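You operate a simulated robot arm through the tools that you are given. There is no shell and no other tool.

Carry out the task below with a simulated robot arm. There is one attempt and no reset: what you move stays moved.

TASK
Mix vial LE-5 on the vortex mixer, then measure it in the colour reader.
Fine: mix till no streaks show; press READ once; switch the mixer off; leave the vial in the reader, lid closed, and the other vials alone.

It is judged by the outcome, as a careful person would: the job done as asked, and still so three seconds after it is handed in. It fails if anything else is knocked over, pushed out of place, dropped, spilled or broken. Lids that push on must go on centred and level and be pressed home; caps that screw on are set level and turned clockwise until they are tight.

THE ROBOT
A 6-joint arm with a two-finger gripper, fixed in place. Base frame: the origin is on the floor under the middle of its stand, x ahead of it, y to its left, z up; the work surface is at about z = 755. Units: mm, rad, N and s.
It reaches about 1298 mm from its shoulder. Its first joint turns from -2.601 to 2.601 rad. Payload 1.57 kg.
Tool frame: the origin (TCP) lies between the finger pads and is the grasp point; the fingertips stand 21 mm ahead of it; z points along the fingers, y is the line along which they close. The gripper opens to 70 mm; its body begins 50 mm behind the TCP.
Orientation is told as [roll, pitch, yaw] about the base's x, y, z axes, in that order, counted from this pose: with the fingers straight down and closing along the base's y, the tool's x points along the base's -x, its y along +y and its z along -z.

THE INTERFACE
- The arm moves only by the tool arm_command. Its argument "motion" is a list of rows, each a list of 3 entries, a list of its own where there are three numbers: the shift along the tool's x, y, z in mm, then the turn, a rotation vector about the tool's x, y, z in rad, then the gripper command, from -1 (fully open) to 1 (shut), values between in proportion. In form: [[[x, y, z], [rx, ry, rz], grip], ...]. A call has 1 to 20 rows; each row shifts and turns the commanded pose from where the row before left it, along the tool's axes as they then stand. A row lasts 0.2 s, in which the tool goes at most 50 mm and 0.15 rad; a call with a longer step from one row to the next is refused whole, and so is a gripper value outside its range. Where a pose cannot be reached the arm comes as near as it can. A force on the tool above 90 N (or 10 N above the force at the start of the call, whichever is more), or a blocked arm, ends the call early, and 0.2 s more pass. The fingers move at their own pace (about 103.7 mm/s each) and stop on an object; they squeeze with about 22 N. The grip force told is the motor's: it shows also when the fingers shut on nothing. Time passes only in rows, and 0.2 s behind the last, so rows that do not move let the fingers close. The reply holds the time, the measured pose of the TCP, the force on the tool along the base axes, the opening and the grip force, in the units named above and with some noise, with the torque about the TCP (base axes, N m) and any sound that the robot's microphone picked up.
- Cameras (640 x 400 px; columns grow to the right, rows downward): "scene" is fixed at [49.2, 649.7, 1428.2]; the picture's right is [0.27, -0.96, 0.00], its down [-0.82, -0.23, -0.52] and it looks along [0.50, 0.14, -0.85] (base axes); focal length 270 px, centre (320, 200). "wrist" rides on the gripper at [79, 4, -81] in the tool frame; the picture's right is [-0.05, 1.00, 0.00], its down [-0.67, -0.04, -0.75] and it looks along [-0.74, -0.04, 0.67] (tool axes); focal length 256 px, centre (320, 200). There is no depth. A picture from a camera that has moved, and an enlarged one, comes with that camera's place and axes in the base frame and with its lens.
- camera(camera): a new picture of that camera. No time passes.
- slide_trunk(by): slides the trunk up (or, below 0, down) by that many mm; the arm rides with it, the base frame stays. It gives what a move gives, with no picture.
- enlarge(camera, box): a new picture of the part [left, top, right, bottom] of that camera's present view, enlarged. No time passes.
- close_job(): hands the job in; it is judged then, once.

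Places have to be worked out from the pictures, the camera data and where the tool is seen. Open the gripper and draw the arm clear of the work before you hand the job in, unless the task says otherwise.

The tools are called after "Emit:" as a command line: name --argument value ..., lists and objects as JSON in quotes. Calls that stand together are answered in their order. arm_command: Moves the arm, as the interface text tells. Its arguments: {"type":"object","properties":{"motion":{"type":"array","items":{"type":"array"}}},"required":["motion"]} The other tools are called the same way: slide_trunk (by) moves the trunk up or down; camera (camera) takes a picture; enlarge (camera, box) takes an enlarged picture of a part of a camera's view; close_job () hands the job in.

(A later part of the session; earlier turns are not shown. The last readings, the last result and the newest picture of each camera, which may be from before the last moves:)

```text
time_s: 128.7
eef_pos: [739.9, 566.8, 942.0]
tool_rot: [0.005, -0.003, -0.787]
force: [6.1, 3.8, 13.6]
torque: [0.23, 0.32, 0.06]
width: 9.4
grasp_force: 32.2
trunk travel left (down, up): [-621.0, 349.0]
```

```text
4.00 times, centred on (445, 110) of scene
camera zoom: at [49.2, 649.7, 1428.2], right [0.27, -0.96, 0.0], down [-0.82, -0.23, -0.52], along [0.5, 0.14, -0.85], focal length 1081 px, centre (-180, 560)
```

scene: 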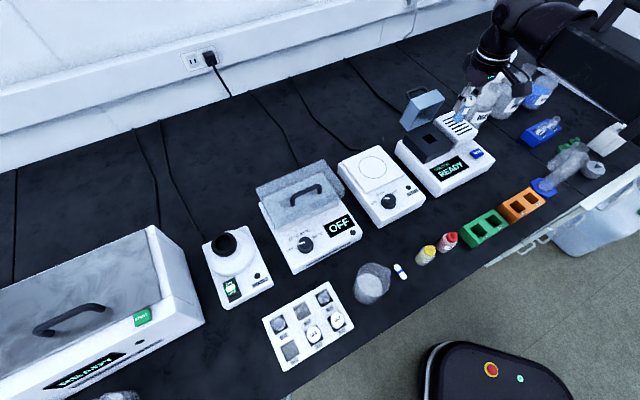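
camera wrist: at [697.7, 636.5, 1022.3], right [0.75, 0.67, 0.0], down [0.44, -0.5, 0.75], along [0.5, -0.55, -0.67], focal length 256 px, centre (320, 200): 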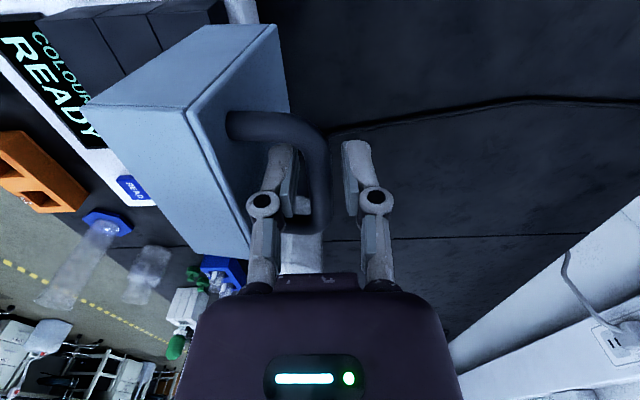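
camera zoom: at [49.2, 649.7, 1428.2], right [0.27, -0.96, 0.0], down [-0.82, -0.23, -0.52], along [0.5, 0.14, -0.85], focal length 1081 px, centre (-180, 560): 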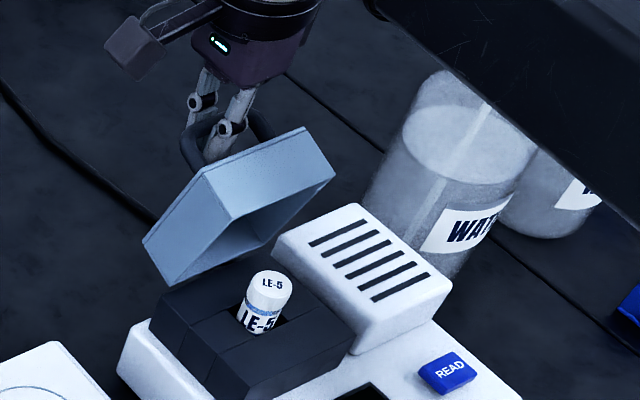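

The lid follows well. I continue along the arc: up and forward.

Emit:
slide_trunk --by 5

Emit:
arm_command --motion '[[[0, -4, 0], [0, 0, 0], 1], [[0, -4, 0], [0, 0, 0], 1]]'

Emit:
slide_trunk --by 4

Emit:
arm_command --motion '[[[0, -4, 0], [0, 0, 0], 1], [[0, -4, 0], [0, 0, 0], 1]]'

Emit:
slide_trunk --by 3

Emit:
arm_command --motion '[[[0, -4, 0], [0, 0, 0], 1], [[0, -4, 0], [0, 0, 0], 1]]'

Emit:
enlarge --camera "scene" --box '[400, 60, 490, 160]'

```text
time_s: 129.2
eef_pos: [739.9, 566.0, 942.8]
tool_rot: [-0.001, 0.0, -0.787]
force: [-9.3, -10.1, -31.4]
torque: [0.09, -0.1, 0.05]
width: 9.5
grasp_force: 32.1
trunk travel left (down, up): [-626.0, 344.0]
```

```text
time_s: 129.8
eef_pos: [735.2, 561.4, 945.9]
tool_rot: [0.006, -0.002, -0.787]
force: [4.1, 0.8, 5.6]
torque: [0.2, 0.09, 0.04]
width: 9.1
grasp_force: 32.1
trunk travel left (down, up): [-626.0, 344.0]
```

```text
time_s: 130.3
eef_pos: [734.6, 561.4, 947.0]
tool_rot: [-0.002, 0.0, -0.786]
force: [-7.9, -7.4, -31.9]
torque: [0.06, -0.08, 0.03]
width: 9.7
grasp_force: 32.4
trunk travel left (down, up): [-630.0, 340.0]
```

```text
time_s: 130.9
eef_pos: [729.5, 555.5, 949.9]
tool_rot: [0.004, -0.002, -0.787]
force: [1.7, 0.0, 4.0]
torque: [0.22, 0.06, 0.03]
width: 9.3
grasp_force: 32.0
trunk travel left (down, up): [-630.0, 340.0]
```

```text
time_s: 131.5
eef_pos: [728.4, 555.3, 949.5]
tool_rot: [-0.004, 0.001, -0.787]
force: [-6.1, -5.3, -30.8]
torque: [-0.08, -0.16, 0.05]
width: 9.2
grasp_force: 32.1
trunk travel left (down, up): [-633.0, 337.0]
```

```text
time_s: 132.1
eef_pos: [723.3, 550.4, 951.5]
tool_rot: [0.004, 0.0, -0.787]
force: [-0.4, 0.1, -5.6]
torque: [0.25, 0.07, 0.05]
width: 9.3
grasp_force: 31.8
trunk travel left (down, up): [-633.0, 337.0]
```

```text
4.00 times, centred on (445, 110) of scene
camera zoom: at [49.2, 649.7, 1428.2], right [0.27, -0.96, 0.0], down [-0.82, -0.23, -0.52], along [0.5, 0.14, -0.85], focal length 1081 px, centre (-180, 560)
```

zoom: 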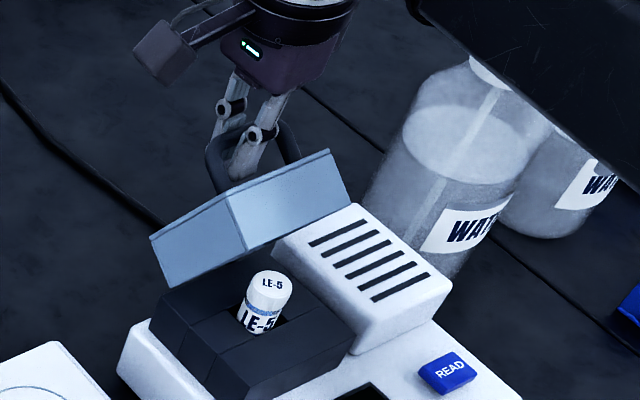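

About halfway. I carry on over the top of the arc.

Emit:
slide_trunk --by 3

Emit:
arm_command --motion '[[[0, -4, 0], [0, 0, 0], 1], [[0, -4, 0], [0, 0, 0], 1], [[0, -4, 0], [0, 0, 0], 1], [[0, -4, 0], [0, 0, 0], 1]]'

Emit:
arm_command --motion '[[[0, -4, 0], [0, 0, 0], 1], [[0, -4, 0], [0, 0, 0], 1], [[0, -4, 0], [0, 0, 0], 1]]'

Emit:
enlarge --camera "scene" --box '[400, 60, 490, 160]'

```text
time_s: 132.6
eef_pos: [723.8, 550.2, 953.2]
tool_rot: [0.001, 0.0, -0.787]
force: [-4.8, -1.9, -30.5]
torque: [0.02, 0.02, 0.06]
width: 9.5
grasp_force: 32.4
trunk travel left (down, up): [-636.0, 334.0]
```

```text
time_s: 133.6
eef_pos: [712.2, 538.2, 957.1]
tool_rot: [0.001, -0.003, -0.787]
force: [1.2, 1.2, 1.1]
torque: [0.12, -0.05, 0.03]
width: 9.2
grasp_force: 32.0
trunk travel left (down, up): [-636.0, 334.0]
```

```text
time_s: 134.4
eef_pos: [702.7, 529.3, 954.7]
tool_rot: [0.001, -0.001, -0.787]
force: [4.0, -3.1, -2.1]
torque: [-0.03, -0.14, 0.05]
width: 9.3
grasp_force: 32.0
trunk travel left (down, up): [-636.0, 334.0]
```

```text
4.00 times, centred on (445, 110) of scene
camera zoom: at [49.2, 649.7, 1428.2], right [0.27, -0.96, 0.0], down [-0.82, -0.23, -0.52], along [0.5, 0.14, -0.85], focal length 1081 px, centre (-180, 560)
```

zoom: 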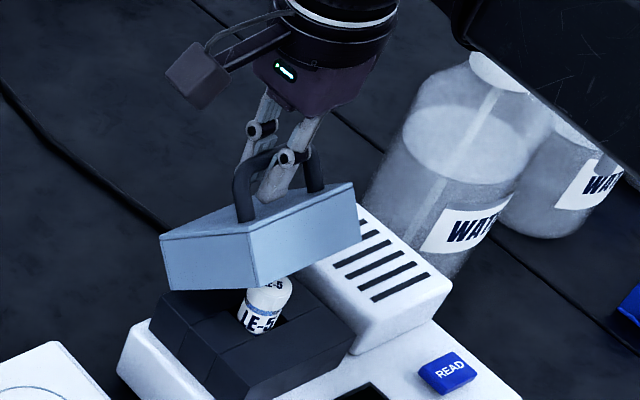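

The lid is now coming down over the cap. I continue forward and start lowering along the arc.

Emit:
arm_command --motion '[[[0, -4, 0], [0, 0, 0], 1], [[0, -4, 0], [0, 0, 0], 1], [[0, -4, 0], [0, 0, 0], 1]]'

Emit:
slide_trunk --by -2

Emit:
arm_command --motion '[[[0, -4, 0], [0, 0, 0], 1], [[0, -4, 0], [0, 0, 0], 1]]'

Emit:
slide_trunk --by -2.5

Emit:
enlarge --camera "scene" --box '[400, 60, 490, 160]'

```text
time_s: 135.2
eef_pos: [695.0, 521.8, 953.0]
tool_rot: [0.002, -0.002, -0.787]
force: [1.4, 2.9, -13.8]
torque: [-0.06, -0.11, 0.01]
width: 9.4
grasp_force: 31.8
trunk travel left (down, up): [-636.0, 334.0]
```

```text
time_s: 135.7
eef_pos: [693.8, 519.7, 953.1]
tool_rot: [0.004, -0.001, -0.787]
force: [-1.3, 0.9, 0.5]
torque: [0.16, 0.17, 0.06]
width: 9.5
grasp_force: 32.1
trunk travel left (down, up): [-634.0, 336.0]
```

```text
time_s: 136.3
eef_pos: [689.2, 516.0, 951.4]
tool_rot: [0.002, -0.002, -0.789]
force: [1.5, 4.4, -11.3]
torque: [-0.02, -0.07, 0.0]
width: 9.3
grasp_force: 32.1
trunk travel left (down, up): [-634.0, 336.0]
```

```text
time_s: 136.8
eef_pos: [686.6, 512.9, 950.8]
tool_rot: [0.003, -0.002, -0.788]
force: [-2.8, -0.3, 4.0]
torque: [0.04, 0.09, 0.02]
width: 9.5
grasp_force: 31.9
trunk travel left (down, up): [-632.0, 338.0]
```

```text
4.00 times, centred on (445, 110) of scene
camera zoom: at [49.2, 649.7, 1428.2], right [0.27, -0.96, 0.0], down [-0.82, -0.23, -0.52], along [0.5, 0.14, -0.85], focal length 1081 px, centre (-180, 560)
```

zoom: 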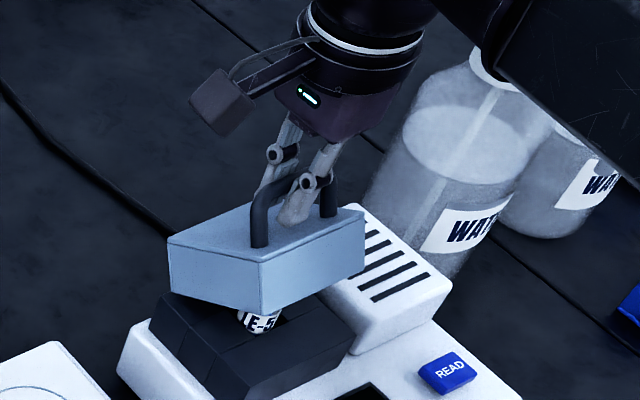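

It clears the cap. I continue forward and down.

Emit:
arm_command --motion '[[[0, -4, 0], [0, 0, 0], 1], [[0, -4, 0], [0, 0, 0], 1]]'

Emit:
slide_trunk --by -3.5

Emit:
arm_command --motion '[[[0, -4, 0], [0, 0, 0], 1], [[0, -3, 0], [0, 0, 0], 1]]'

Emit:
slide_trunk --by -4

Emit:
enlarge --camera "scene" --box '[400, 70, 490, 170]'

```text
time_s: 137.4
eef_pos: [682.5, 509.5, 949.1]
tool_rot: [0.001, -0.003, -0.787]
force: [1.5, 5.2, -11.0]
torque: [-0.12, -0.18, 0.03]
width: 9.3
grasp_force: 32.4
trunk travel left (down, up): [-632.0, 338.0]
```

```text
time_s: 138.0
eef_pos: [680.4, 507.4, 948.9]
tool_rot: [0.0, -0.002, -0.788]
force: [-4.7, -1.3, 7.8]
torque: [0.03, 0.15, 0.04]
width: 9.2
grasp_force: 31.3
trunk travel left (down, up): [-628.0, 342.0]
```

```text
time_s: 138.6
eef_pos: [677.3, 504.5, 945.6]
tool_rot: [0.002, -0.002, -0.787]
force: [1.8, 3.7, -4.3]
torque: [0.01, -0.1, 0.03]
width: 9.5
grasp_force: 32.1
trunk travel left (down, up): [-628.0, 342.0]
```

```text
time_s: 139.1
eef_pos: [676.3, 502.1, 944.1]
tool_rot: [0.002, -0.002, -0.786]
force: [-6.3, -5.0, 12.9]
torque: [-0.01, 0.07, 0.06]
width: 9.2
grasp_force: 31.7
trunk travel left (down, up): [-624.0, 346.0]
```

```text
4.00 times, centred on (445, 120) of scene
camera zoom: at [49.2, 649.7, 1428.2], right [0.27, -0.96, 0.0], down [-0.82, -0.23, -0.52], along [0.5, 0.14, -0.85], focal length 1081 px, centre (-180, 520)
```

zoom: 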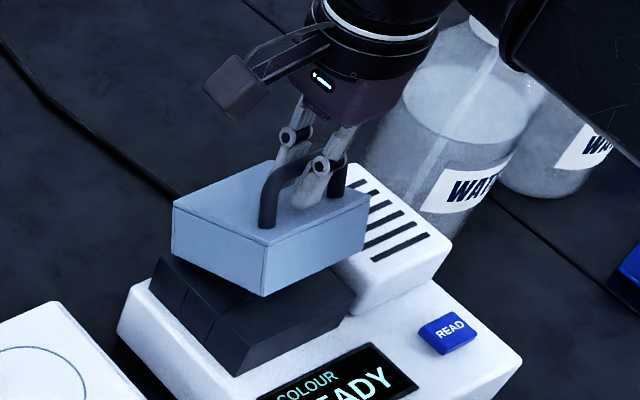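

The lid is about 25° from closed. I keep stepping forward and down.

Emit:
arm_command --motion '[[[0, -4, 0], [0, 0, 0], 1], [[0, -4, 0], [0, 0, 0], 1]]'

Emit:
slide_trunk --by -5

Emit:
arm_command --motion '[[[0, -3.5, 0], [0, 0, 0], 1], [[0, -3.5, 0], [0, 0, 0], 1]]'

Emit:
slide_trunk --by -5

Emit:
enlarge --camera "scene" --box '[400, 70, 490, 170]'

```text
time_s: 139.7
eef_pos: [673.5, 499.0, 942.7]
tool_rot: [0.002, -0.002, -0.788]
force: [3.2, 1.5, -3.5]
torque: [-0.02, -0.27, 0.08]
width: 9.3
grasp_force: 32.1
trunk travel left (down, up): [-624.0, 346.0]
```

```text
time_s: 140.2
eef_pos: [669.7, 496.1, 939.1]
tool_rot: [0.002, -0.001, -0.785]
force: [-4.6, -8.7, 13.1]
torque: [-0.02, 0.1, 0.04]
width: 9.3
grasp_force: 31.8
trunk travel left (down, up): [-619.0, 351.0]
```

```text
time_s: 140.8
eef_pos: [667.4, 493.9, 938.1]
tool_rot: [0.004, -0.002, -0.786]
force: [4.1, -1.3, -1.2]
torque: [-0.05, -0.24, 0.04]
width: 9.0
grasp_force: 31.8
trunk travel left (down, up): [-619.0, 351.0]
```

```text
time_s: 141.4
eef_pos: [664.2, 491.4, 933.7]
tool_rot: [0.003, -0.001, -0.786]
force: [-4.2, -11.2, 12.7]
torque: [0.0, 0.12, 0.03]
width: 9.1
grasp_force: 32.0
trunk travel left (down, up): [-614.0, 356.0]
```

```text
4.00 times, centred on (445, 120) of scene
camera zoom: at [49.2, 649.7, 1428.2], right [0.27, -0.96, 0.0], down [-0.82, -0.23, -0.52], along [0.5, 0.14, -0.85], focal length 1081 px, centre (-180, 520)
```

zoom: 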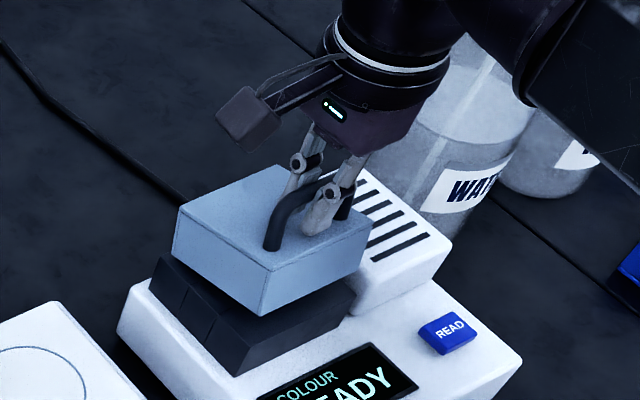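

Almost down. A few last steps forward and down.

Emit:
arm_command --motion '[[[0, -3, 0], [0, 0, 0], 1], [[0, -3, 0], [0, 0, 0], 1]]'

Emit:
slide_trunk --by -5

Emit:
arm_command --motion '[[[0, -3, 0], [0, 0, 0], 1], [[0, -2, 0], [0, 0, 0], 1]]'

Emit:
slide_trunk --by -4

Emit:
enlarge --camera "scene" --box '[400, 80, 490, 180]'

```text
time_s: 142.0
eef_pos: [663.5, 490.5, 931.1]
tool_rot: [0.004, -0.001, -0.786]
force: [3.1, -2.3, 0.6]
torque: [-0.02, -0.15, 0.06]
width: 9.1
grasp_force: 31.5
trunk travel left (down, up): [-614.0, 356.0]
```

```text
time_s: 142.5
eef_pos: [660.9, 487.8, 929.0]
tool_rot: [0.002, -0.001, -0.788]
force: [-6.2, -10.2, 11.5]
torque: [0.06, 0.19, 0.01]
width: 9.4
grasp_force: 32.0
trunk travel left (down, up): [-609.0, 361.0]
```

```text
time_s: 143.1
eef_pos: [660.0, 485.7, 928.4]
tool_rot: [0.004, -0.003, -0.787]
force: [4.5, -4.3, 1.3]
torque: [0.12, -0.01, 0.03]
width: 9.4
grasp_force: 32.5
trunk travel left (down, up): [-609.0, 361.0]
```

```text
time_s: 143.6
eef_pos: [658.2, 484.1, 924.8]
tool_rot: [0.0, -0.001, -0.787]
force: [-0.7, -12.9, 9.4]
torque: [-0.11, -0.01, 0.04]
width: 9.3
grasp_force: 31.6
trunk travel left (down, up): [-605.0, 365.0]
```

```text
4.00 times, centred on (445, 130) of scene
camera zoom: at [49.2, 649.7, 1428.2], right [0.27, -0.96, 0.0], down [-0.82, -0.23, -0.52], along [0.5, 0.14, -0.85], focal length 1081 px, centre (-180, 480)
```

zoom: 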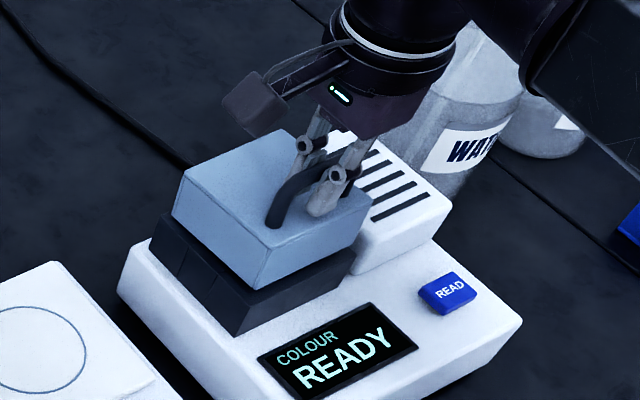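

Nearly closed. Two more small steps, then I check the gap.

Emit:
arm_command --motion '[[[-0.7, -2, 0], [0, 0, 0], 1], [[-0.5, -2, 0], [0, 0, 0], 1]]'

Emit:
slide_trunk --by -3

Emit:
enlarge --camera "scene" --box '[405, 100, 475, 170]'

```text
time_s: 144.2
eef_pos: [658.2, 482.7, 923.6]
tool_rot: [0.003, 0.002, -0.786]
force: [0.7, -1.2, 2.7]
torque: [-0.23, -0.4, 0.01]
width: 9.6
grasp_force: 31.6
trunk travel left (down, up): [-605.0, 365.0]
```

```text
time_s: 144.8
eef_pos: [655.6, 481.2, 922.2]
tool_rot: [0.002, 0.0, -0.788]
force: [-6.3, -5.9, 5.5]
torque: [0.12, 0.19, 0.03]
width: 9.4
grasp_force: 32.0
trunk travel left (down, up): [-602.0, 368.0]
```

```text
5.71 times, centred on (440, 135) of scene
camera zoom: at [49.2, 649.7, 1428.2], right [0.27, -0.96, 0.0], down [-0.82, -0.23, -0.52], along [0.5, 0.14, -0.85], focal length 1545 px, centre (-366, 571)
```

zoom: 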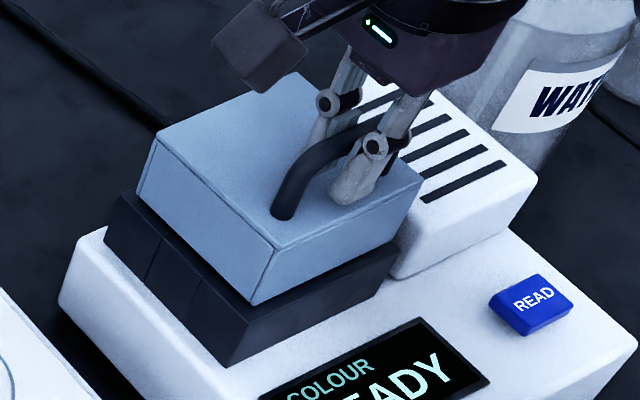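

One more step: forward 2 mm and down 3 mm until it seats firmly.

Emit:
arm_command --motion '[[[0, -1.5, 0], [0, 0, 0], 1], [[0, -1, 0], [0, 0, 0], 1]]'

Emit:
slide_trunk --by -2

Emit:
enlarge --camera "scene" --box '[405, 100, 475, 170]'

```text
time_s: 145.4
eef_pos: [654.9, 481.6, 921.8]
tool_rot: [0.002, 0.001, -0.787]
force: [-3.2, 2.4, 1.4]
torque: [0.18, 0.02, 0.01]
width: 9.2
grasp_force: 31.9
trunk travel left (down, up): [-602.0, 368.0]
```

```text
time_s: 145.9
eef_pos: [654.0, 480.0, 919.8]
tool_rot: [0.002, -0.001, -0.788]
force: [-5.8, 0.6, 4.9]
torque: [0.13, 0.07, 0.02]
width: 9.3
grasp_force: 31.9
trunk travel left (down, up): [-600.0, 370.0]
```

```text
5.71 times, centred on (440, 135) of scene
camera zoom: at [49.2, 649.7, 1428.2], right [0.27, -0.96, 0.0], down [-0.82, -0.23, -0.52], along [0.5, 0.14, -0.85], focal length 1545 px, centre (-366, 571)
```

zoom: 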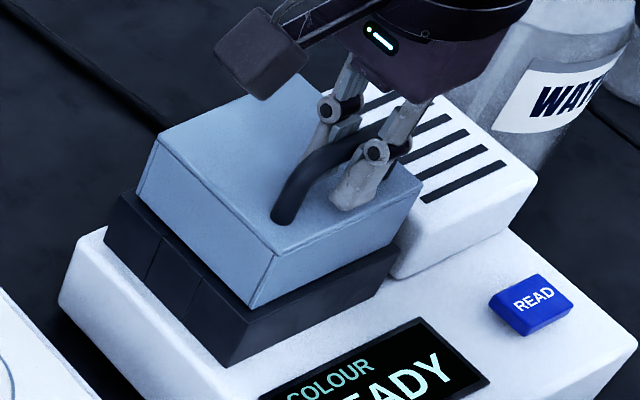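

The lid's corner positions now match the original closed picture (within a pixel or two). I press 2 mm more to make sure it is home, then release.

Emit:
slide_trunk --by -2

Emit:
arm_command --motion '[[[0, 0, 0], [0, 0, 0], 0.5], [[0, 0, 0], [0, 0, 0], 0.2], [[0, 0, 0], [0, 0, 0], 0.2]]'

Emit:
enlarge --camera "scene" --box '[405, 100, 475, 170]'

```text
time_s: 146.4
eef_pos: [653.4, 479.8, 919.2]
tool_rot: [0.005, -0.001, -0.789]
force: [-4.0, 3.1, 27.0]
torque: [0.1, 0.09, 0.03]
width: 9.2
grasp_force: 31.9
trunk travel left (down, up): [-598.0, 372.0]
```

```text
time_s: 147.2
eef_pos: [655.1, 481.5, 916.7]
tool_rot: [0.002, -0.001, -0.786]
force: [-0.4, 0.7, 0.7]
torque: [0.01, -0.01, -0.03]
width: 28.2
grasp_force: 0.1
trunk travel left (down, up): [-598.0, 372.0]
```

```text
5.71 times, centred on (440, 135) of scene
camera zoom: at [49.2, 649.7, 1428.2], right [0.27, -0.96, 0.0], down [-0.82, -0.23, -0.52], along [0.5, 0.14, -0.85], focal length 1545 px, centre (-366, 571)
```

zoom: 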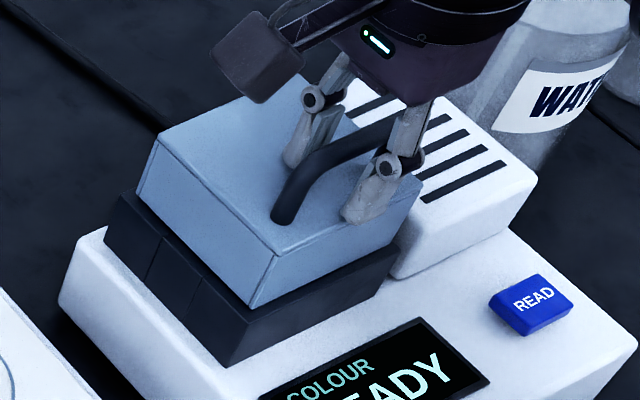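

Pressing gave a firm 27 N stop, so the lid is shut; it stays closed after release. I raise clear and move over the READ button, which I place at about (676, 354, 832), turning to yaw 0.785 with closed fingers.

Emit:
slide_trunk --by 30

Emit:
slide_trunk --by 60

Emit:
camera --camera "scene"

```text
time_s: 147.9
eef_pos: [656.4, 481.6, 947.6]
tool_rot: [0.002, -0.001, -0.787]
force: [-0.2, 0.1, -0.9]
torque: [-0.02, 0.0, 0.01]
width: 28.0
grasp_force: 0.2
trunk travel left (down, up): [-628.0, 342.0]
```

```text
time_s: 148.9
eef_pos: [655.5, 480.3, 1006.3]
tool_rot: [0.002, -0.002, -0.788]
force: [0.2, -0.3, -0.9]
torque: [0.0, 0.0, -0.03]
width: 27.9
grasp_force: 0.1
trunk travel left (down, up): [-688.0, 282.0]
```

```text
taken
```

scene: 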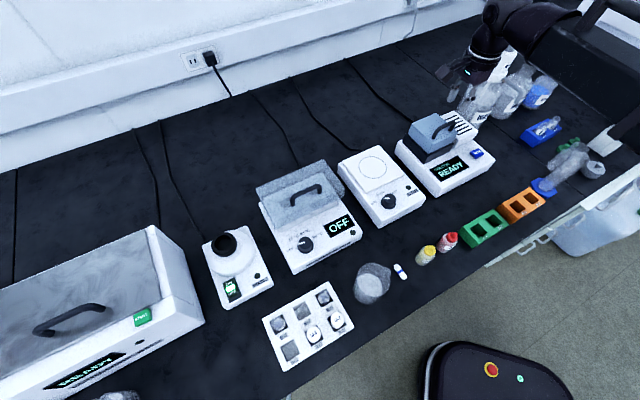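

All is well: the lid is shut and the display reads READY. I rotate and move over the READ button.

Emit:
arm_command --motion '[[[0, 0, 0], [0, 0, -0.131], 1], [[0, 0, 0], [0, 0, -0.131], 1], [[0, 0, 0], [0, 0, -0.131], 1], [[0, 0, 0], [0, 0, -0.131], 1], [[0, 0, 0], [0, 0, -0.131], 1], [[0, 0, 0], [0, 0, -0.131], 1], [[0, 0, 0], [0, 0, -0.131], 1], [[0, 0, 0], [0, 0, -0.131], 1], [[0, 0, 0], [0, 0, -0.131], 1], [[0, 0, 0], [0, 0, -0.131], 1], [[0, 0, 0], [0, 0, -0.131], 1], [[0, 0, 0], [0, 0, -0.131], 1], [[24.9, -34.6, 0], [0, 0, 0], 1], [[24.9, -34.6, 0], [0, 0, 0], 1], [[24.9, -34.6, 0], [0, 0, 0], 1], [[0, 0, 0], [0, 0, 0], 1]]'

Emit:
camera --camera "wrist"

Emit:
camera --camera "scene"

```text
time_s: 152.3
eef_pos: [675.1, 355.6, 1007.2]
tool_rot: [0.0, -0.001, 0.786]
force: [0.8, 0.3, 0.3]
torque: [0.04, -0.01, -0.01]
width: 0.1
grasp_force: 21.8
trunk travel left (down, up): [-688.0, 282.0]
```

```text
taken
camera wrist: at [614.7, 301.9, 1089.1], right [-0.67, 0.74, 0.0], down [0.49, 0.45, 0.75], along [0.56, 0.5, -0.67], focal length 256 px, centre (320, 200)
```

wrist: 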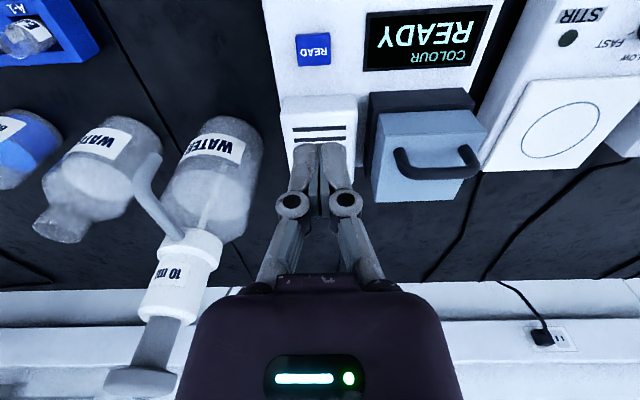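

```text
taken
```

scene: 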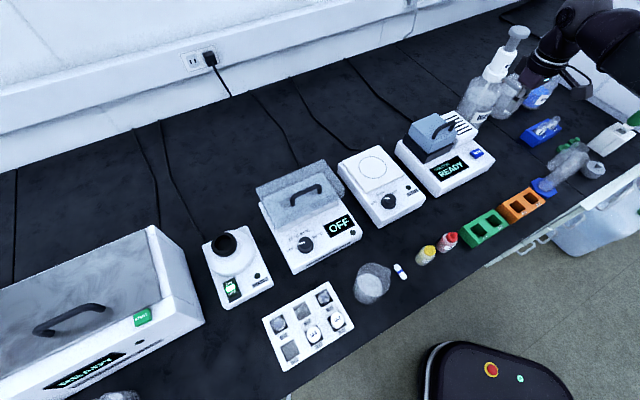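

The READ button shows 6–7 mm to the right of the tool's line and a few mm behind. I shift and lower 110 mm for a closer look.

Emit:
arm_command --motion '[[[-4.5, -6.6, 0], [0, 0, 0], 1], [[0, 0, 0], [0, 0, 0], 1]]'

Emit:
slide_trunk --by -110

Emit:
camera --camera "wrist"

Emit:
enlarge --camera "wrist" --box '[240, 40, 400, 200]'

Emit:
enlarge --camera "scene" --box '[410, 80, 520, 200]'

```text
time_s: 152.9
eef_pos: [681.5, 353.4, 1007.0]
tool_rot: [-0.002, -0.001, 0.785]
force: [0.0, 0.6, 0.0]
torque: [0.0, 0.01, 0.01]
width: 0.1
grasp_force: 21.9
trunk travel left (down, up): [-688.0, 282.0]
```

```text
time_s: 154.4
eef_pos: [682.8, 352.2, 897.3]
tool_rot: [-0.001, -0.002, 0.784]
force: [-0.1, 0.0, -0.5]
torque: [0.04, 0.0, 0.01]
width: 0.2
grasp_force: 22.2
trunk travel left (down, up): [-578.0, 392.0]
```

```text
taken
camera wrist: at [623.1, 299.9, 979.2], right [-0.67, 0.74, 0.0], down [0.49, 0.45, 0.75], along [0.56, 0.5, -0.67], focal length 256 px, centre (320, 200)
```

wrist: 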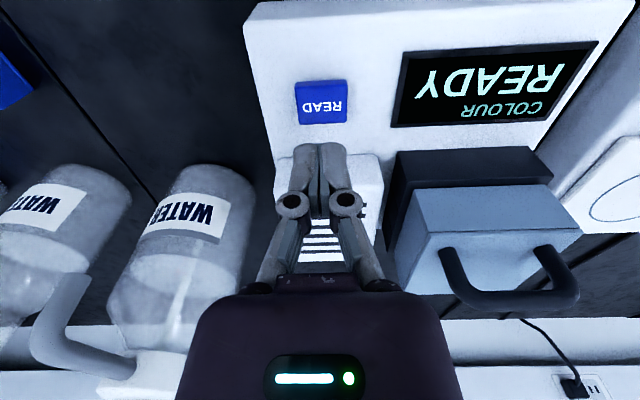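

```text
2.50 times, centred on (320, 120) of wrist
camera zoom: at [623.1, 299.9, 979.2], right [-0.67, 0.74, 0.0], down [0.49, 0.45, 0.75], along [0.56, 0.5, -0.67], focal length 640 px, centre (320, 400)
```

zoom: 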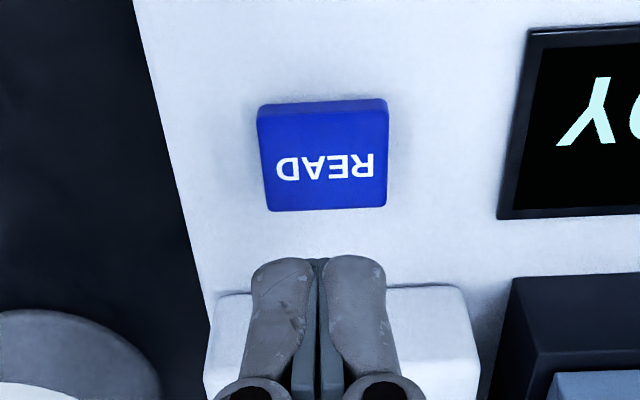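

```text
3.33 times, centred on (465, 140) of scene
camera zoom: at [49.2, 649.7, 1428.2], right [0.27, -0.96, 0.0], down [-0.82, -0.23, -0.52], along [0.5, 0.14, -0.85], focal length 901 px, centre (-163, 400)
```

zoom: 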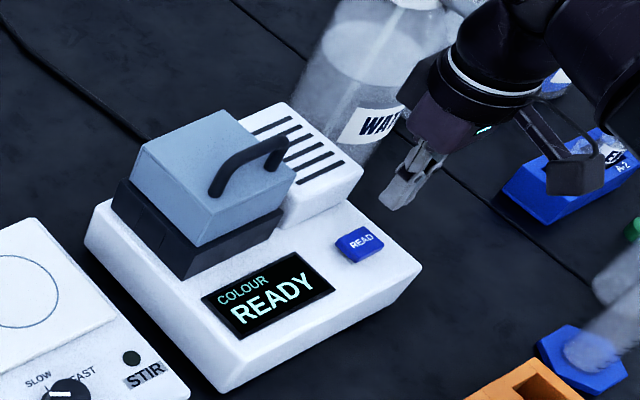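

The button is right under the fingertips (about 30 mm wide, top at z≈827). I lower 38 mm and then approach in small steps.

Emit:
slide_trunk --by -38

Emit:
enlarge --camera "wrist" --box '[240, 60, 400, 220]'

Emit:
enlarge --camera "scene" --box '[420, 90, 510, 190]'

```text
time_s: 155.2
eef_pos: [682.3, 352.6, 859.0]
tool_rot: [-0.001, 0.0, 0.784]
force: [-0.1, -1.5, -0.7]
torque: [-0.03, -0.02, 0.03]
width: 0.0
grasp_force: 21.8
trunk travel left (down, up): [-540.0, 430.0]
```

```text
2.50 times, centred on (320, 140) of wrist
camera zoom: at [623.1, 299.8, 941.2], right [-0.67, 0.74, 0.0], down [0.49, 0.45, 0.75], along [0.56, 0.5, -0.67], focal length 640 px, centre (320, 350)
```

zoom: 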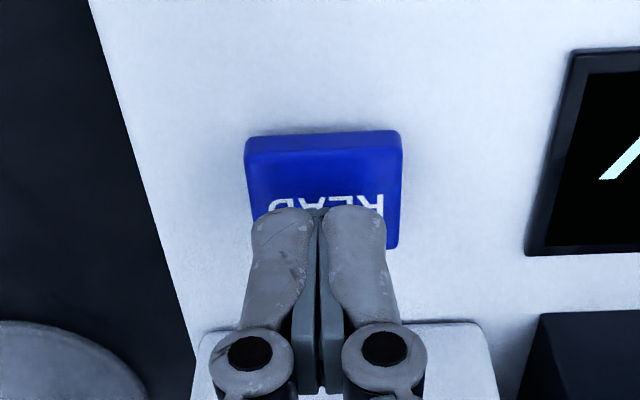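

```text
4.00 times, centred on (465, 140) of scene
camera zoom: at [49.2, 649.7, 1428.2], right [0.27, -0.96, 0.0], down [-0.82, -0.23, -0.52], along [0.5, 0.14, -0.85], focal length 1081 px, centre (-260, 440)
```

zoom: 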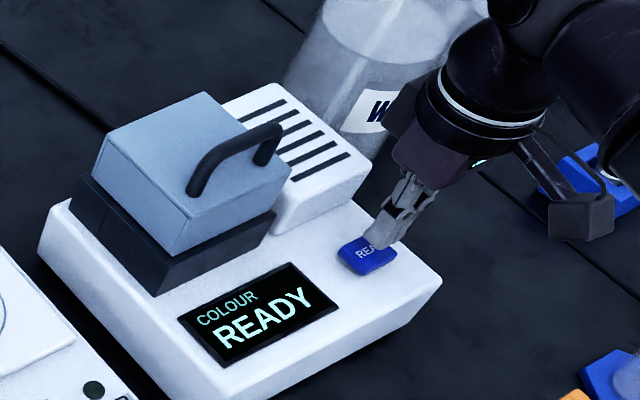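

The tips are about 10 mm above the button. I approach in small steps, checking the display after each.

Emit:
slide_trunk --by -6

Emit:
slide_trunk --by -2.5

Emit:
enlarge --camera "scene" --box '[420, 90, 510, 190]'

Emit:
enlarge --camera "wrist" --box '[240, 60, 400, 220]'

```text
time_s: 155.7
eef_pos: [682.8, 352.5, 853.3]
tool_rot: [-0.002, -0.001, 0.785]
force: [0.7, 0.6, 0.5]
torque: [-0.04, -0.02, 0.01]
width: 0.0
grasp_force: 22.2
trunk travel left (down, up): [-534.0, 436.0]
```

```text
time_s: 156.3
eef_pos: [681.9, 353.3, 851.2]
tool_rot: [0.0, -0.002, 0.784]
force: [0.2, -0.2, 0.8]
torque: [-0.02, 0.03, -0.02]
width: 0.0
grasp_force: 21.3
trunk travel left (down, up): [-532.0, 438.0]
```

```text
4.00 times, centred on (465, 140) of scene
camera zoom: at [49.2, 649.7, 1428.2], right [0.27, -0.96, 0.0], down [-0.82, -0.23, -0.52], along [0.5, 0.14, -0.85], focal length 1081 px, centre (-260, 440)
```

zoom: 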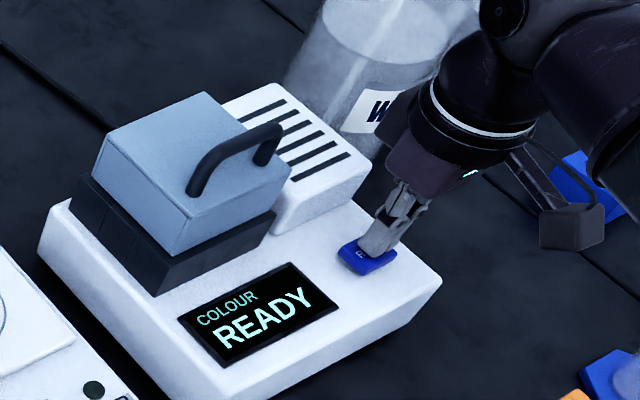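

```text
2.50 times, centred on (320, 140) of wrist
camera zoom: at [623.2, 299.8, 932.6], right [-0.67, 0.74, 0.0], down [0.49, 0.45, 0.75], along [0.56, 0.5, -0.67], focal length 640 px, centre (320, 350)
```

zoom: 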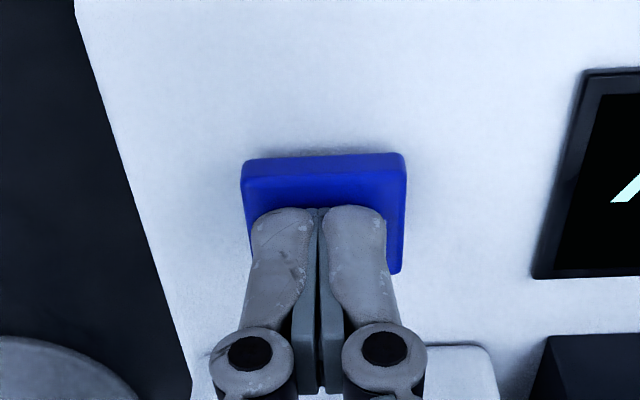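

Very close to the button face, no force yet. I go down in 1.5 mm steps.

Emit:
slide_trunk --by -1.5

Emit:
slide_trunk --by -1.5

Emit:
enlarge --camera "scene" --box '[420, 90, 510, 190]'

```text
time_s: 156.8
eef_pos: [682.3, 351.3, 849.0]
tool_rot: [-0.001, -0.001, 0.787]
force: [-0.9, -0.4, -0.3]
torque: [-0.03, -0.02, -0.03]
width: 0.0
grasp_force: 22.2
trunk travel left (down, up): [-530.0, 440.0]
```

```text
time_s: 157.3
eef_pos: [681.9, 352.5, 848.3]
tool_rot: [-0.002, -0.001, 0.785]
force: [0.1, 0.6, 0.6]
torque: [0.01, 0.01, -0.01]
width: 5.7
grasp_force: 28.6
trunk travel left (down, up): [-529.0, 441.0]
```

```text
4.00 times, centred on (465, 140) of scene
camera zoom: at [49.2, 649.7, 1428.2], right [0.27, -0.96, 0.0], down [-0.82, -0.23, -0.52], along [0.5, 0.14, -0.85], focal length 1081 px, centre (-260, 440)
```

zoom: 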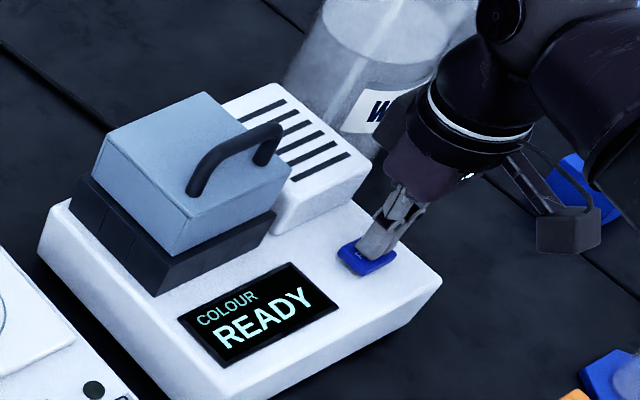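

First contact (the finger reading changed as on the rocker), but the display still says READY. One more millimetre.

Emit:
slide_trunk --by -1

Emit:
enlarge --camera "scene" --box '[420, 90, 510, 190]'

```text
time_s: 157.8
eef_pos: [681.7, 353.1, 846.2]
tool_rot: [-0.002, -0.002, 0.785]
force: [-0.6, 0.9, 1.0]
torque: [-0.01, -0.03, -0.02]
width: 6.0
grasp_force: 27.9
trunk travel left (down, up): [-528.0, 442.0]
```

```text
4.00 times, centred on (465, 140) of scene
camera zoom: at [49.2, 649.7, 1428.2], right [0.27, -0.96, 0.0], down [-0.82, -0.23, -0.52], along [0.5, 0.14, -0.85], focal length 1081 px, centre (-260, 440)
```

zoom: 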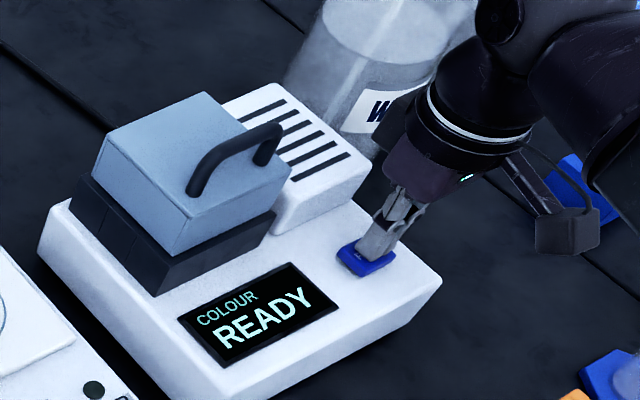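

Only about 1 N so far; I press on by 1 mm steps.

Emit:
slide_trunk --by -1

Emit:
enlarge --camera "scene" --box '[420, 90, 510, 190]'

```text
time_s: 158.3
eef_pos: [681.2, 354.5, 845.9]
tool_rot: [0.0, -0.001, 0.785]
force: [0.7, 0.5, 1.1]
torque: [0.01, 0.01, 0.01]
width: 6.2
grasp_force: 28.6
trunk travel left (down, up): [-527.0, 443.0]
heard: click
```

```text
4.00 times, centred on (465, 140) of scene
camera zoom: at [49.2, 649.7, 1428.2], right [0.27, -0.96, 0.0], down [-0.82, -0.23, -0.52], along [0.5, 0.14, -0.85], focal length 1081 px, centre (-260, 440)
```

zoom: 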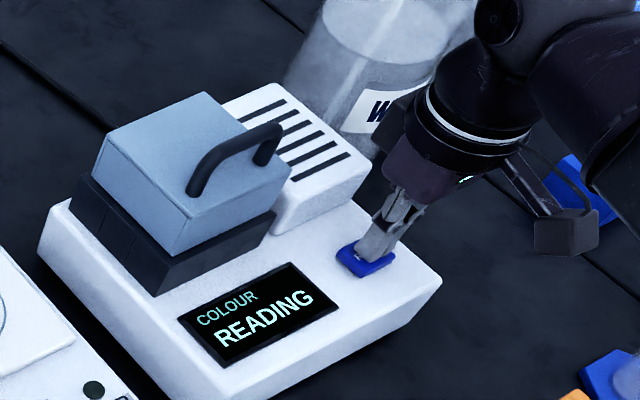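

A click was heard and the display shows READING. I release the button straight up.

Emit:
slide_trunk --by 60

Emit:
slide_trunk --by 100

Emit:
enlarge --camera "scene" --box '[400, 90, 510, 200]'

```text
time_s: 159.3
eef_pos: [682.5, 352.1, 905.5]
tool_rot: [-0.002, -0.001, 0.786]
force: [-0.6, -0.7, 0.4]
torque: [-0.01, -0.01, -0.02]
width: 0.1
grasp_force: 29.1
trunk travel left (down, up): [-587.0, 383.0]
```

```text
time_s: 160.6
eef_pos: [681.8, 352.2, 1005.8]
tool_rot: [-0.001, -0.001, 0.784]
force: [-0.5, 0.1, 0.4]
torque: [0.01, 0.04, 0.04]
width: 0.0
grasp_force: 28.7
trunk travel left (down, up): [-687.0, 283.0]
```

```text
3.64 times, centred on (455, 145) of scene
camera zoom: at [49.2, 649.7, 1428.2], right [0.27, -0.96, 0.0], down [-0.82, -0.23, -0.52], along [0.5, 0.14, -0.85], focal length 983 px, centre (-171, 400)
```

zoom: 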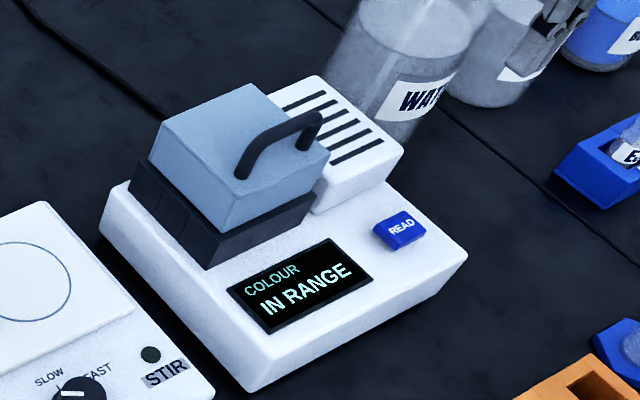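

The reading is finished: the display shows "IN RANGE", with the lid closed. Now I go to the mixer to switch it off, travelling at z≈1006 to above the OFF end at about (126, 873).

Emit:
arm_command --motion '[[[1.48, 44.8, 0], [0, 0, 0], 1], [[1.48, 44.8, 0], [0, 0, 0], 1], [[1.48, 44.8, 0], [0, 0, 0], 1], [[1.48, 44.8, 0], [0, 0, 0], 1], [[1.48, 44.8, 0], [0, 0, 0], 1], [[1.48, 44.8, 0], [0, 0, 0], 1], [[1.48, 44.8, 0], [0, 0, 0], 1], [[1.48, 44.8, 0], [0, 0, 0], 1], [[1.48, 44.8, 0], [0, 0, 0], 1], [[1.48, 44.8, 0], [0, 0, 0], 1], [[1.48, 44.8, 0], [0, 0, 0], 1], [[1.48, 44.8, 0], [0, 0, 0], 1], [[1.48, 44.8, 0], [0, 0, 0], 1], [[1.48, 44.8, 0], [0, 0, 0], 1], [[1.48, 44.8, 0], [0, 0, 0], 1], [[1.48, 44.8, 0], [0, 0, 0], 1], [[1.48, 44.8, 0], [0, 0, 0], 1], [[0, 0, 0], [0, 0, 0], 1]]'

Emit:
camera --camera "wrist"

Emit:
camera --camera "scene"

```text
time_s: 164.4
eef_pos: [126.4, 873.6, 1006.5]
tool_rot: [-0.002, -0.003, 0.786]
force: [0.0, -0.4, -0.6]
torque: [0.02, -0.01, 0.01]
width: 0.0
grasp_force: 29.0
out of reach, approached as far as the arm can: row 10, 16
trunk travel left (down, up): [-687.0, 283.0]
```

```text
taken
camera wrist: at [67.5, 819.7, 1087.6], right [-0.67, 0.74, 0.0], down [0.49, 0.45, 0.75], along [0.56, 0.5, -0.67], focal length 256 px, centre (320, 200)
```

wrist: 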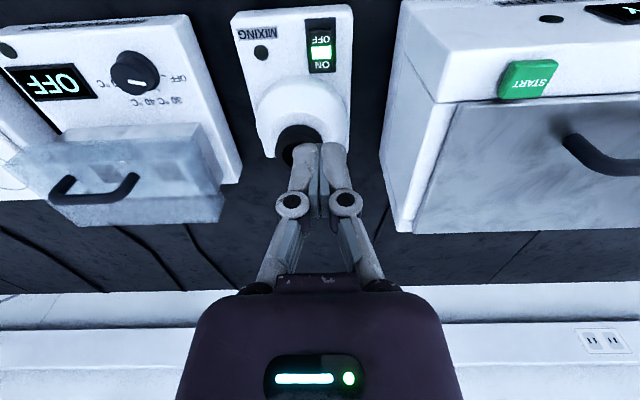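

```text
taken
```

scene: 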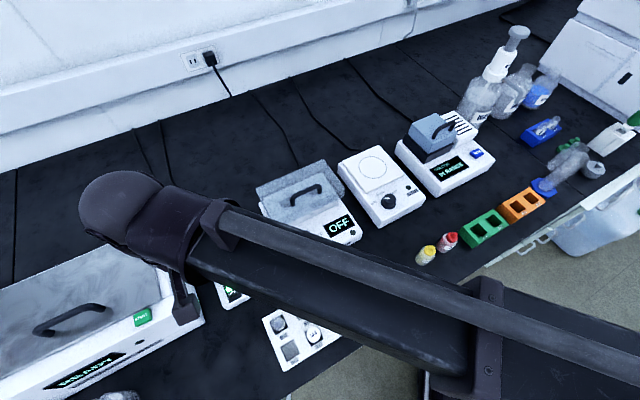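

The arm is above the OFF end. I lower 150 mm and check the alignment.

Emit:
slide_trunk --by -150

Emit:
enlarge --camera "wrist" --box '[240, 40, 400, 220]'

```text
time_s: 166.2
eef_pos: [127.1, 871.0, 855.3]
tool_rot: [-0.001, -0.001, 0.786]
force: [-0.6, -0.1, 1.1]
torque: [-0.02, 0.0, -0.03]
width: 0.2
grasp_force: 27.9
trunk travel left (down, up): [-537.0, 433.0]
```

```text
2.22 times, centred on (320, 130) of wrist
camera zoom: at [67.8, 819.6, 937.7], right [-0.67, 0.74, 0.0], down [0.49, 0.45, 0.75], along [0.56, 0.5, -0.67], focal length 569 px, centre (320, 356)
```

zoom: 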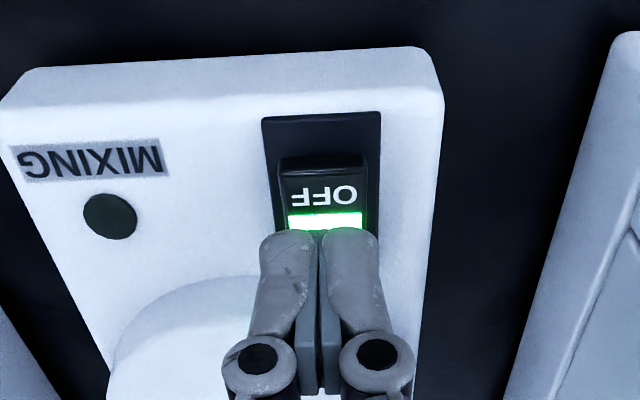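

The tips are over the OFF label. I shift 1.5 mm towards the front edge and press down in small steps.

Emit:
arm_command --motion '[[[1.5, 0.5, 0], [0, 0, 0], 1]]'

Emit:
slide_trunk --by -14

Emit:
enlarge --camera "wrist" --box '[240, 40, 400, 220]'

```text
time_s: 166.6
eef_pos: [124.5, 870.8, 855.8]
tool_rot: [0.0, -0.002, 0.785]
force: [0.3, -0.2, -0.2]
torque: [0.01, 0.02, 0.0]
width: 0.1
grasp_force: 28.6
trunk travel left (down, up): [-537.0, 433.0]
```

```text
time_s: 167.2
eef_pos: [125.0, 871.7, 840.5]
tool_rot: [-0.003, -0.003, 0.785]
force: [-1.2, 0.5, -0.3]
torque: [-0.03, 0.0, -0.01]
width: 0.0
grasp_force: 28.8
trunk travel left (down, up): [-523.0, 447.0]
```

```text
2.22 times, centred on (320, 130) of wrist
camera zoom: at [66.2, 818.7, 923.6], right [-0.67, 0.74, 0.0], down [0.49, 0.45, 0.75], along [0.56, 0.5, -0.67], focal length 569 px, centre (320, 356)
```

zoom: 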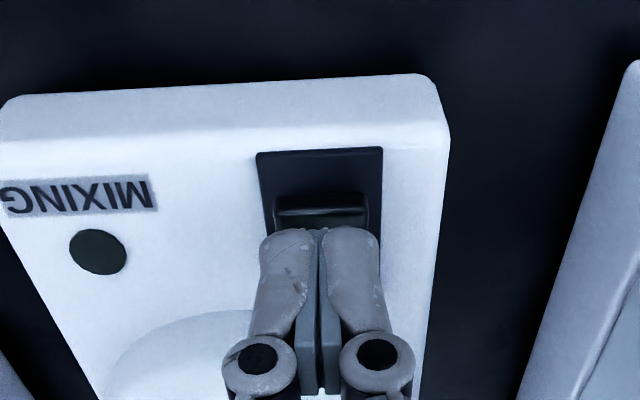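

Tips at z≈820, just above the raised OFF end. I press in 2–3 mm steps.

Emit:
slide_trunk --by -3

Emit:
slide_trunk --by -2.5

Emit:
enlarge --camera "wrist" --box '[240, 40, 400, 220]'

```text
time_s: 167.7
eef_pos: [125.9, 872.5, 839.6]
tool_rot: [-0.001, 0.0, 0.784]
force: [0.0, -0.9, 0.2]
torque: [-0.05, 0.0, 0.01]
width: 0.2
grasp_force: 29.0
trunk travel left (down, up): [-520.0, 450.0]
```

```text
time_s: 168.2
eef_pos: [125.4, 872.3, 835.7]
tool_rot: [-0.001, 0.0, 0.785]
force: [-0.7, -0.7, 0.0]
torque: [-0.05, 0.01, -0.01]
width: 0.1
grasp_force: 28.9
trunk travel left (down, up): [-517.0, 453.0]
```

```text
2.22 times, centred on (320, 130) of wrist
camera zoom: at [66.2, 818.8, 918.1], right [-0.67, 0.74, 0.0], down [0.49, 0.45, 0.75], along [0.56, 0.5, -0.67], focal length 569 px, centre (320, 356)
```

zoom: 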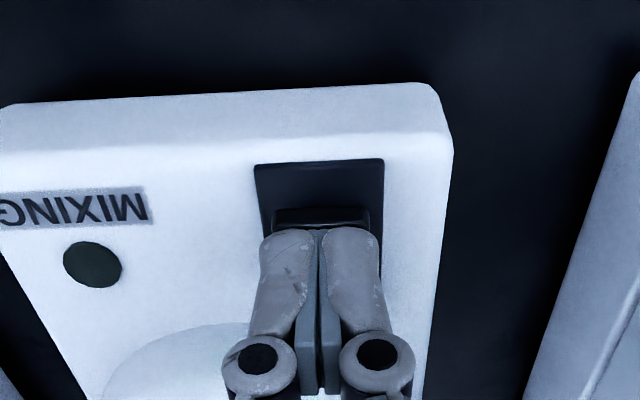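

No contact yet at tips z≈815. I continue in 2 mm steps.

Emit:
slide_trunk --by -2

Emit:
slide_trunk --by -2

Emit:
enlarge --camera "wrist" --box '[240, 40, 400, 220]'

```text
time_s: 168.8
eef_pos: [126.0, 872.6, 833.5]
tool_rot: [-0.002, -0.002, 0.786]
force: [-0.4, -0.8, -0.5]
torque: [0.01, 0.0, 0.02]
width: 0.1
grasp_force: 29.4
trunk travel left (down, up): [-515.0, 455.0]
```

```text
time_s: 169.3
eef_pos: [126.0, 872.0, 831.6]
tool_rot: [-0.003, -0.002, 0.785]
force: [0.0, -0.4, -0.7]
torque: [0.01, 0.01, -0.01]
width: 0.0
grasp_force: 28.6
trunk travel left (down, up): [-513.0, 457.0]
```

```text
2.22 times, centred on (320, 130) of wrist
camera zoom: at [66.3, 818.9, 914.1], right [-0.67, 0.74, 0.0], down [0.49, 0.45, 0.75], along [0.56, 0.5, -0.67], focal length 569 px, centre (320, 356)
```

zoom: 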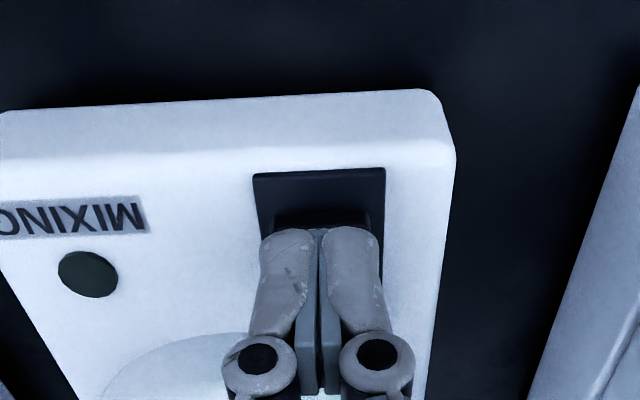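

Still nothing at tips z≈811; a couple more 2 mm steps.

Emit:
slide_trunk --by -2

Emit:
slide_trunk --by -1.5

Emit:
enlarge --camera "wrist" --box '[240, 40, 400, 220]'

```text
time_s: 169.8
eef_pos: [125.7, 872.1, 830.6]
tool_rot: [-0.002, 0.0, 0.785]
force: [-0.7, 0.8, -0.5]
torque: [0.01, -0.03, 0.0]
width: 0.0
grasp_force: 28.3
trunk travel left (down, up): [-511.0, 459.0]
```

```text
time_s: 170.3
eef_pos: [124.9, 872.4, 829.6]
tool_rot: [0.0, -0.003, 0.784]
force: [-0.1, 3.8, 7.8]
torque: [0.07, 0.0, 0.01]
width: 6.3
grasp_force: 28.8
trunk travel left (down, up): [-510.0, 460.0]
```

```text
2.22 times, centred on (320, 130) of wrist
camera zoom: at [66.2, 818.7, 911.0], right [-0.67, 0.74, 0.0], down [0.49, 0.44, 0.75], along [0.56, 0.5, -0.66], focal length 569 px, centre (320, 356)
```

zoom: 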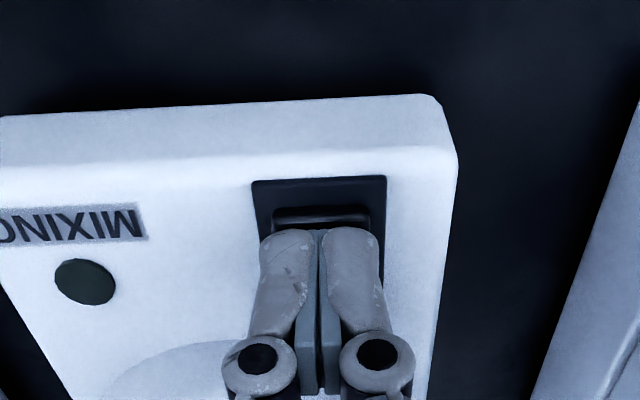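

Contact with 8 N, as when it flipped ON. I raise to see the switch's state.

Emit:
slide_trunk --by 40

Emit:
enlarge --camera "wrist" --box '[220, 20, 420, 220]'

Emit:
enlarge --camera "scene" --box '[190, 220, 290, 320]'

```text
time_s: 171.1
eef_pos: [124.1, 872.5, 868.2]
tool_rot: [0.0, -0.003, 0.786]
force: [-0.8, 0.0, 0.9]
torque: [0.01, 0.02, -0.02]
width: 0.0
grasp_force: 28.0
trunk travel left (down, up): [-550.0, 420.0]
```

```text
2.00 times, centred on (320, 120) of wrist
camera zoom: at [66.3, 819.0, 950.4], right [-0.67, 0.74, 0.0], down [0.49, 0.45, 0.75], along [0.56, 0.5, -0.67], focal length 512 px, centre (320, 360)
```

zoom: 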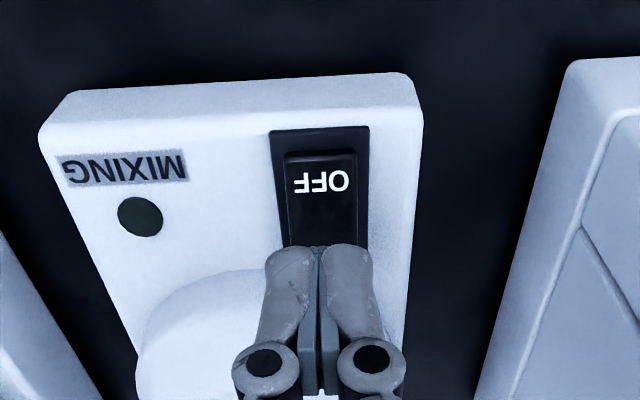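

```text
4.00 times, centred on (240, 270) of scene
camera zoom: at [49.2, 649.7, 1428.2], right [0.27, -0.96, 0.0], down [-0.82, -0.23, -0.52], along [0.5, 0.14, -0.85], focal length 1081 px, centre (640, -80)
```

zoom: 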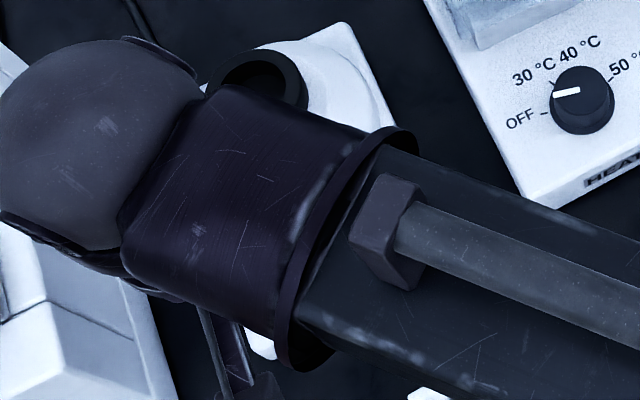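

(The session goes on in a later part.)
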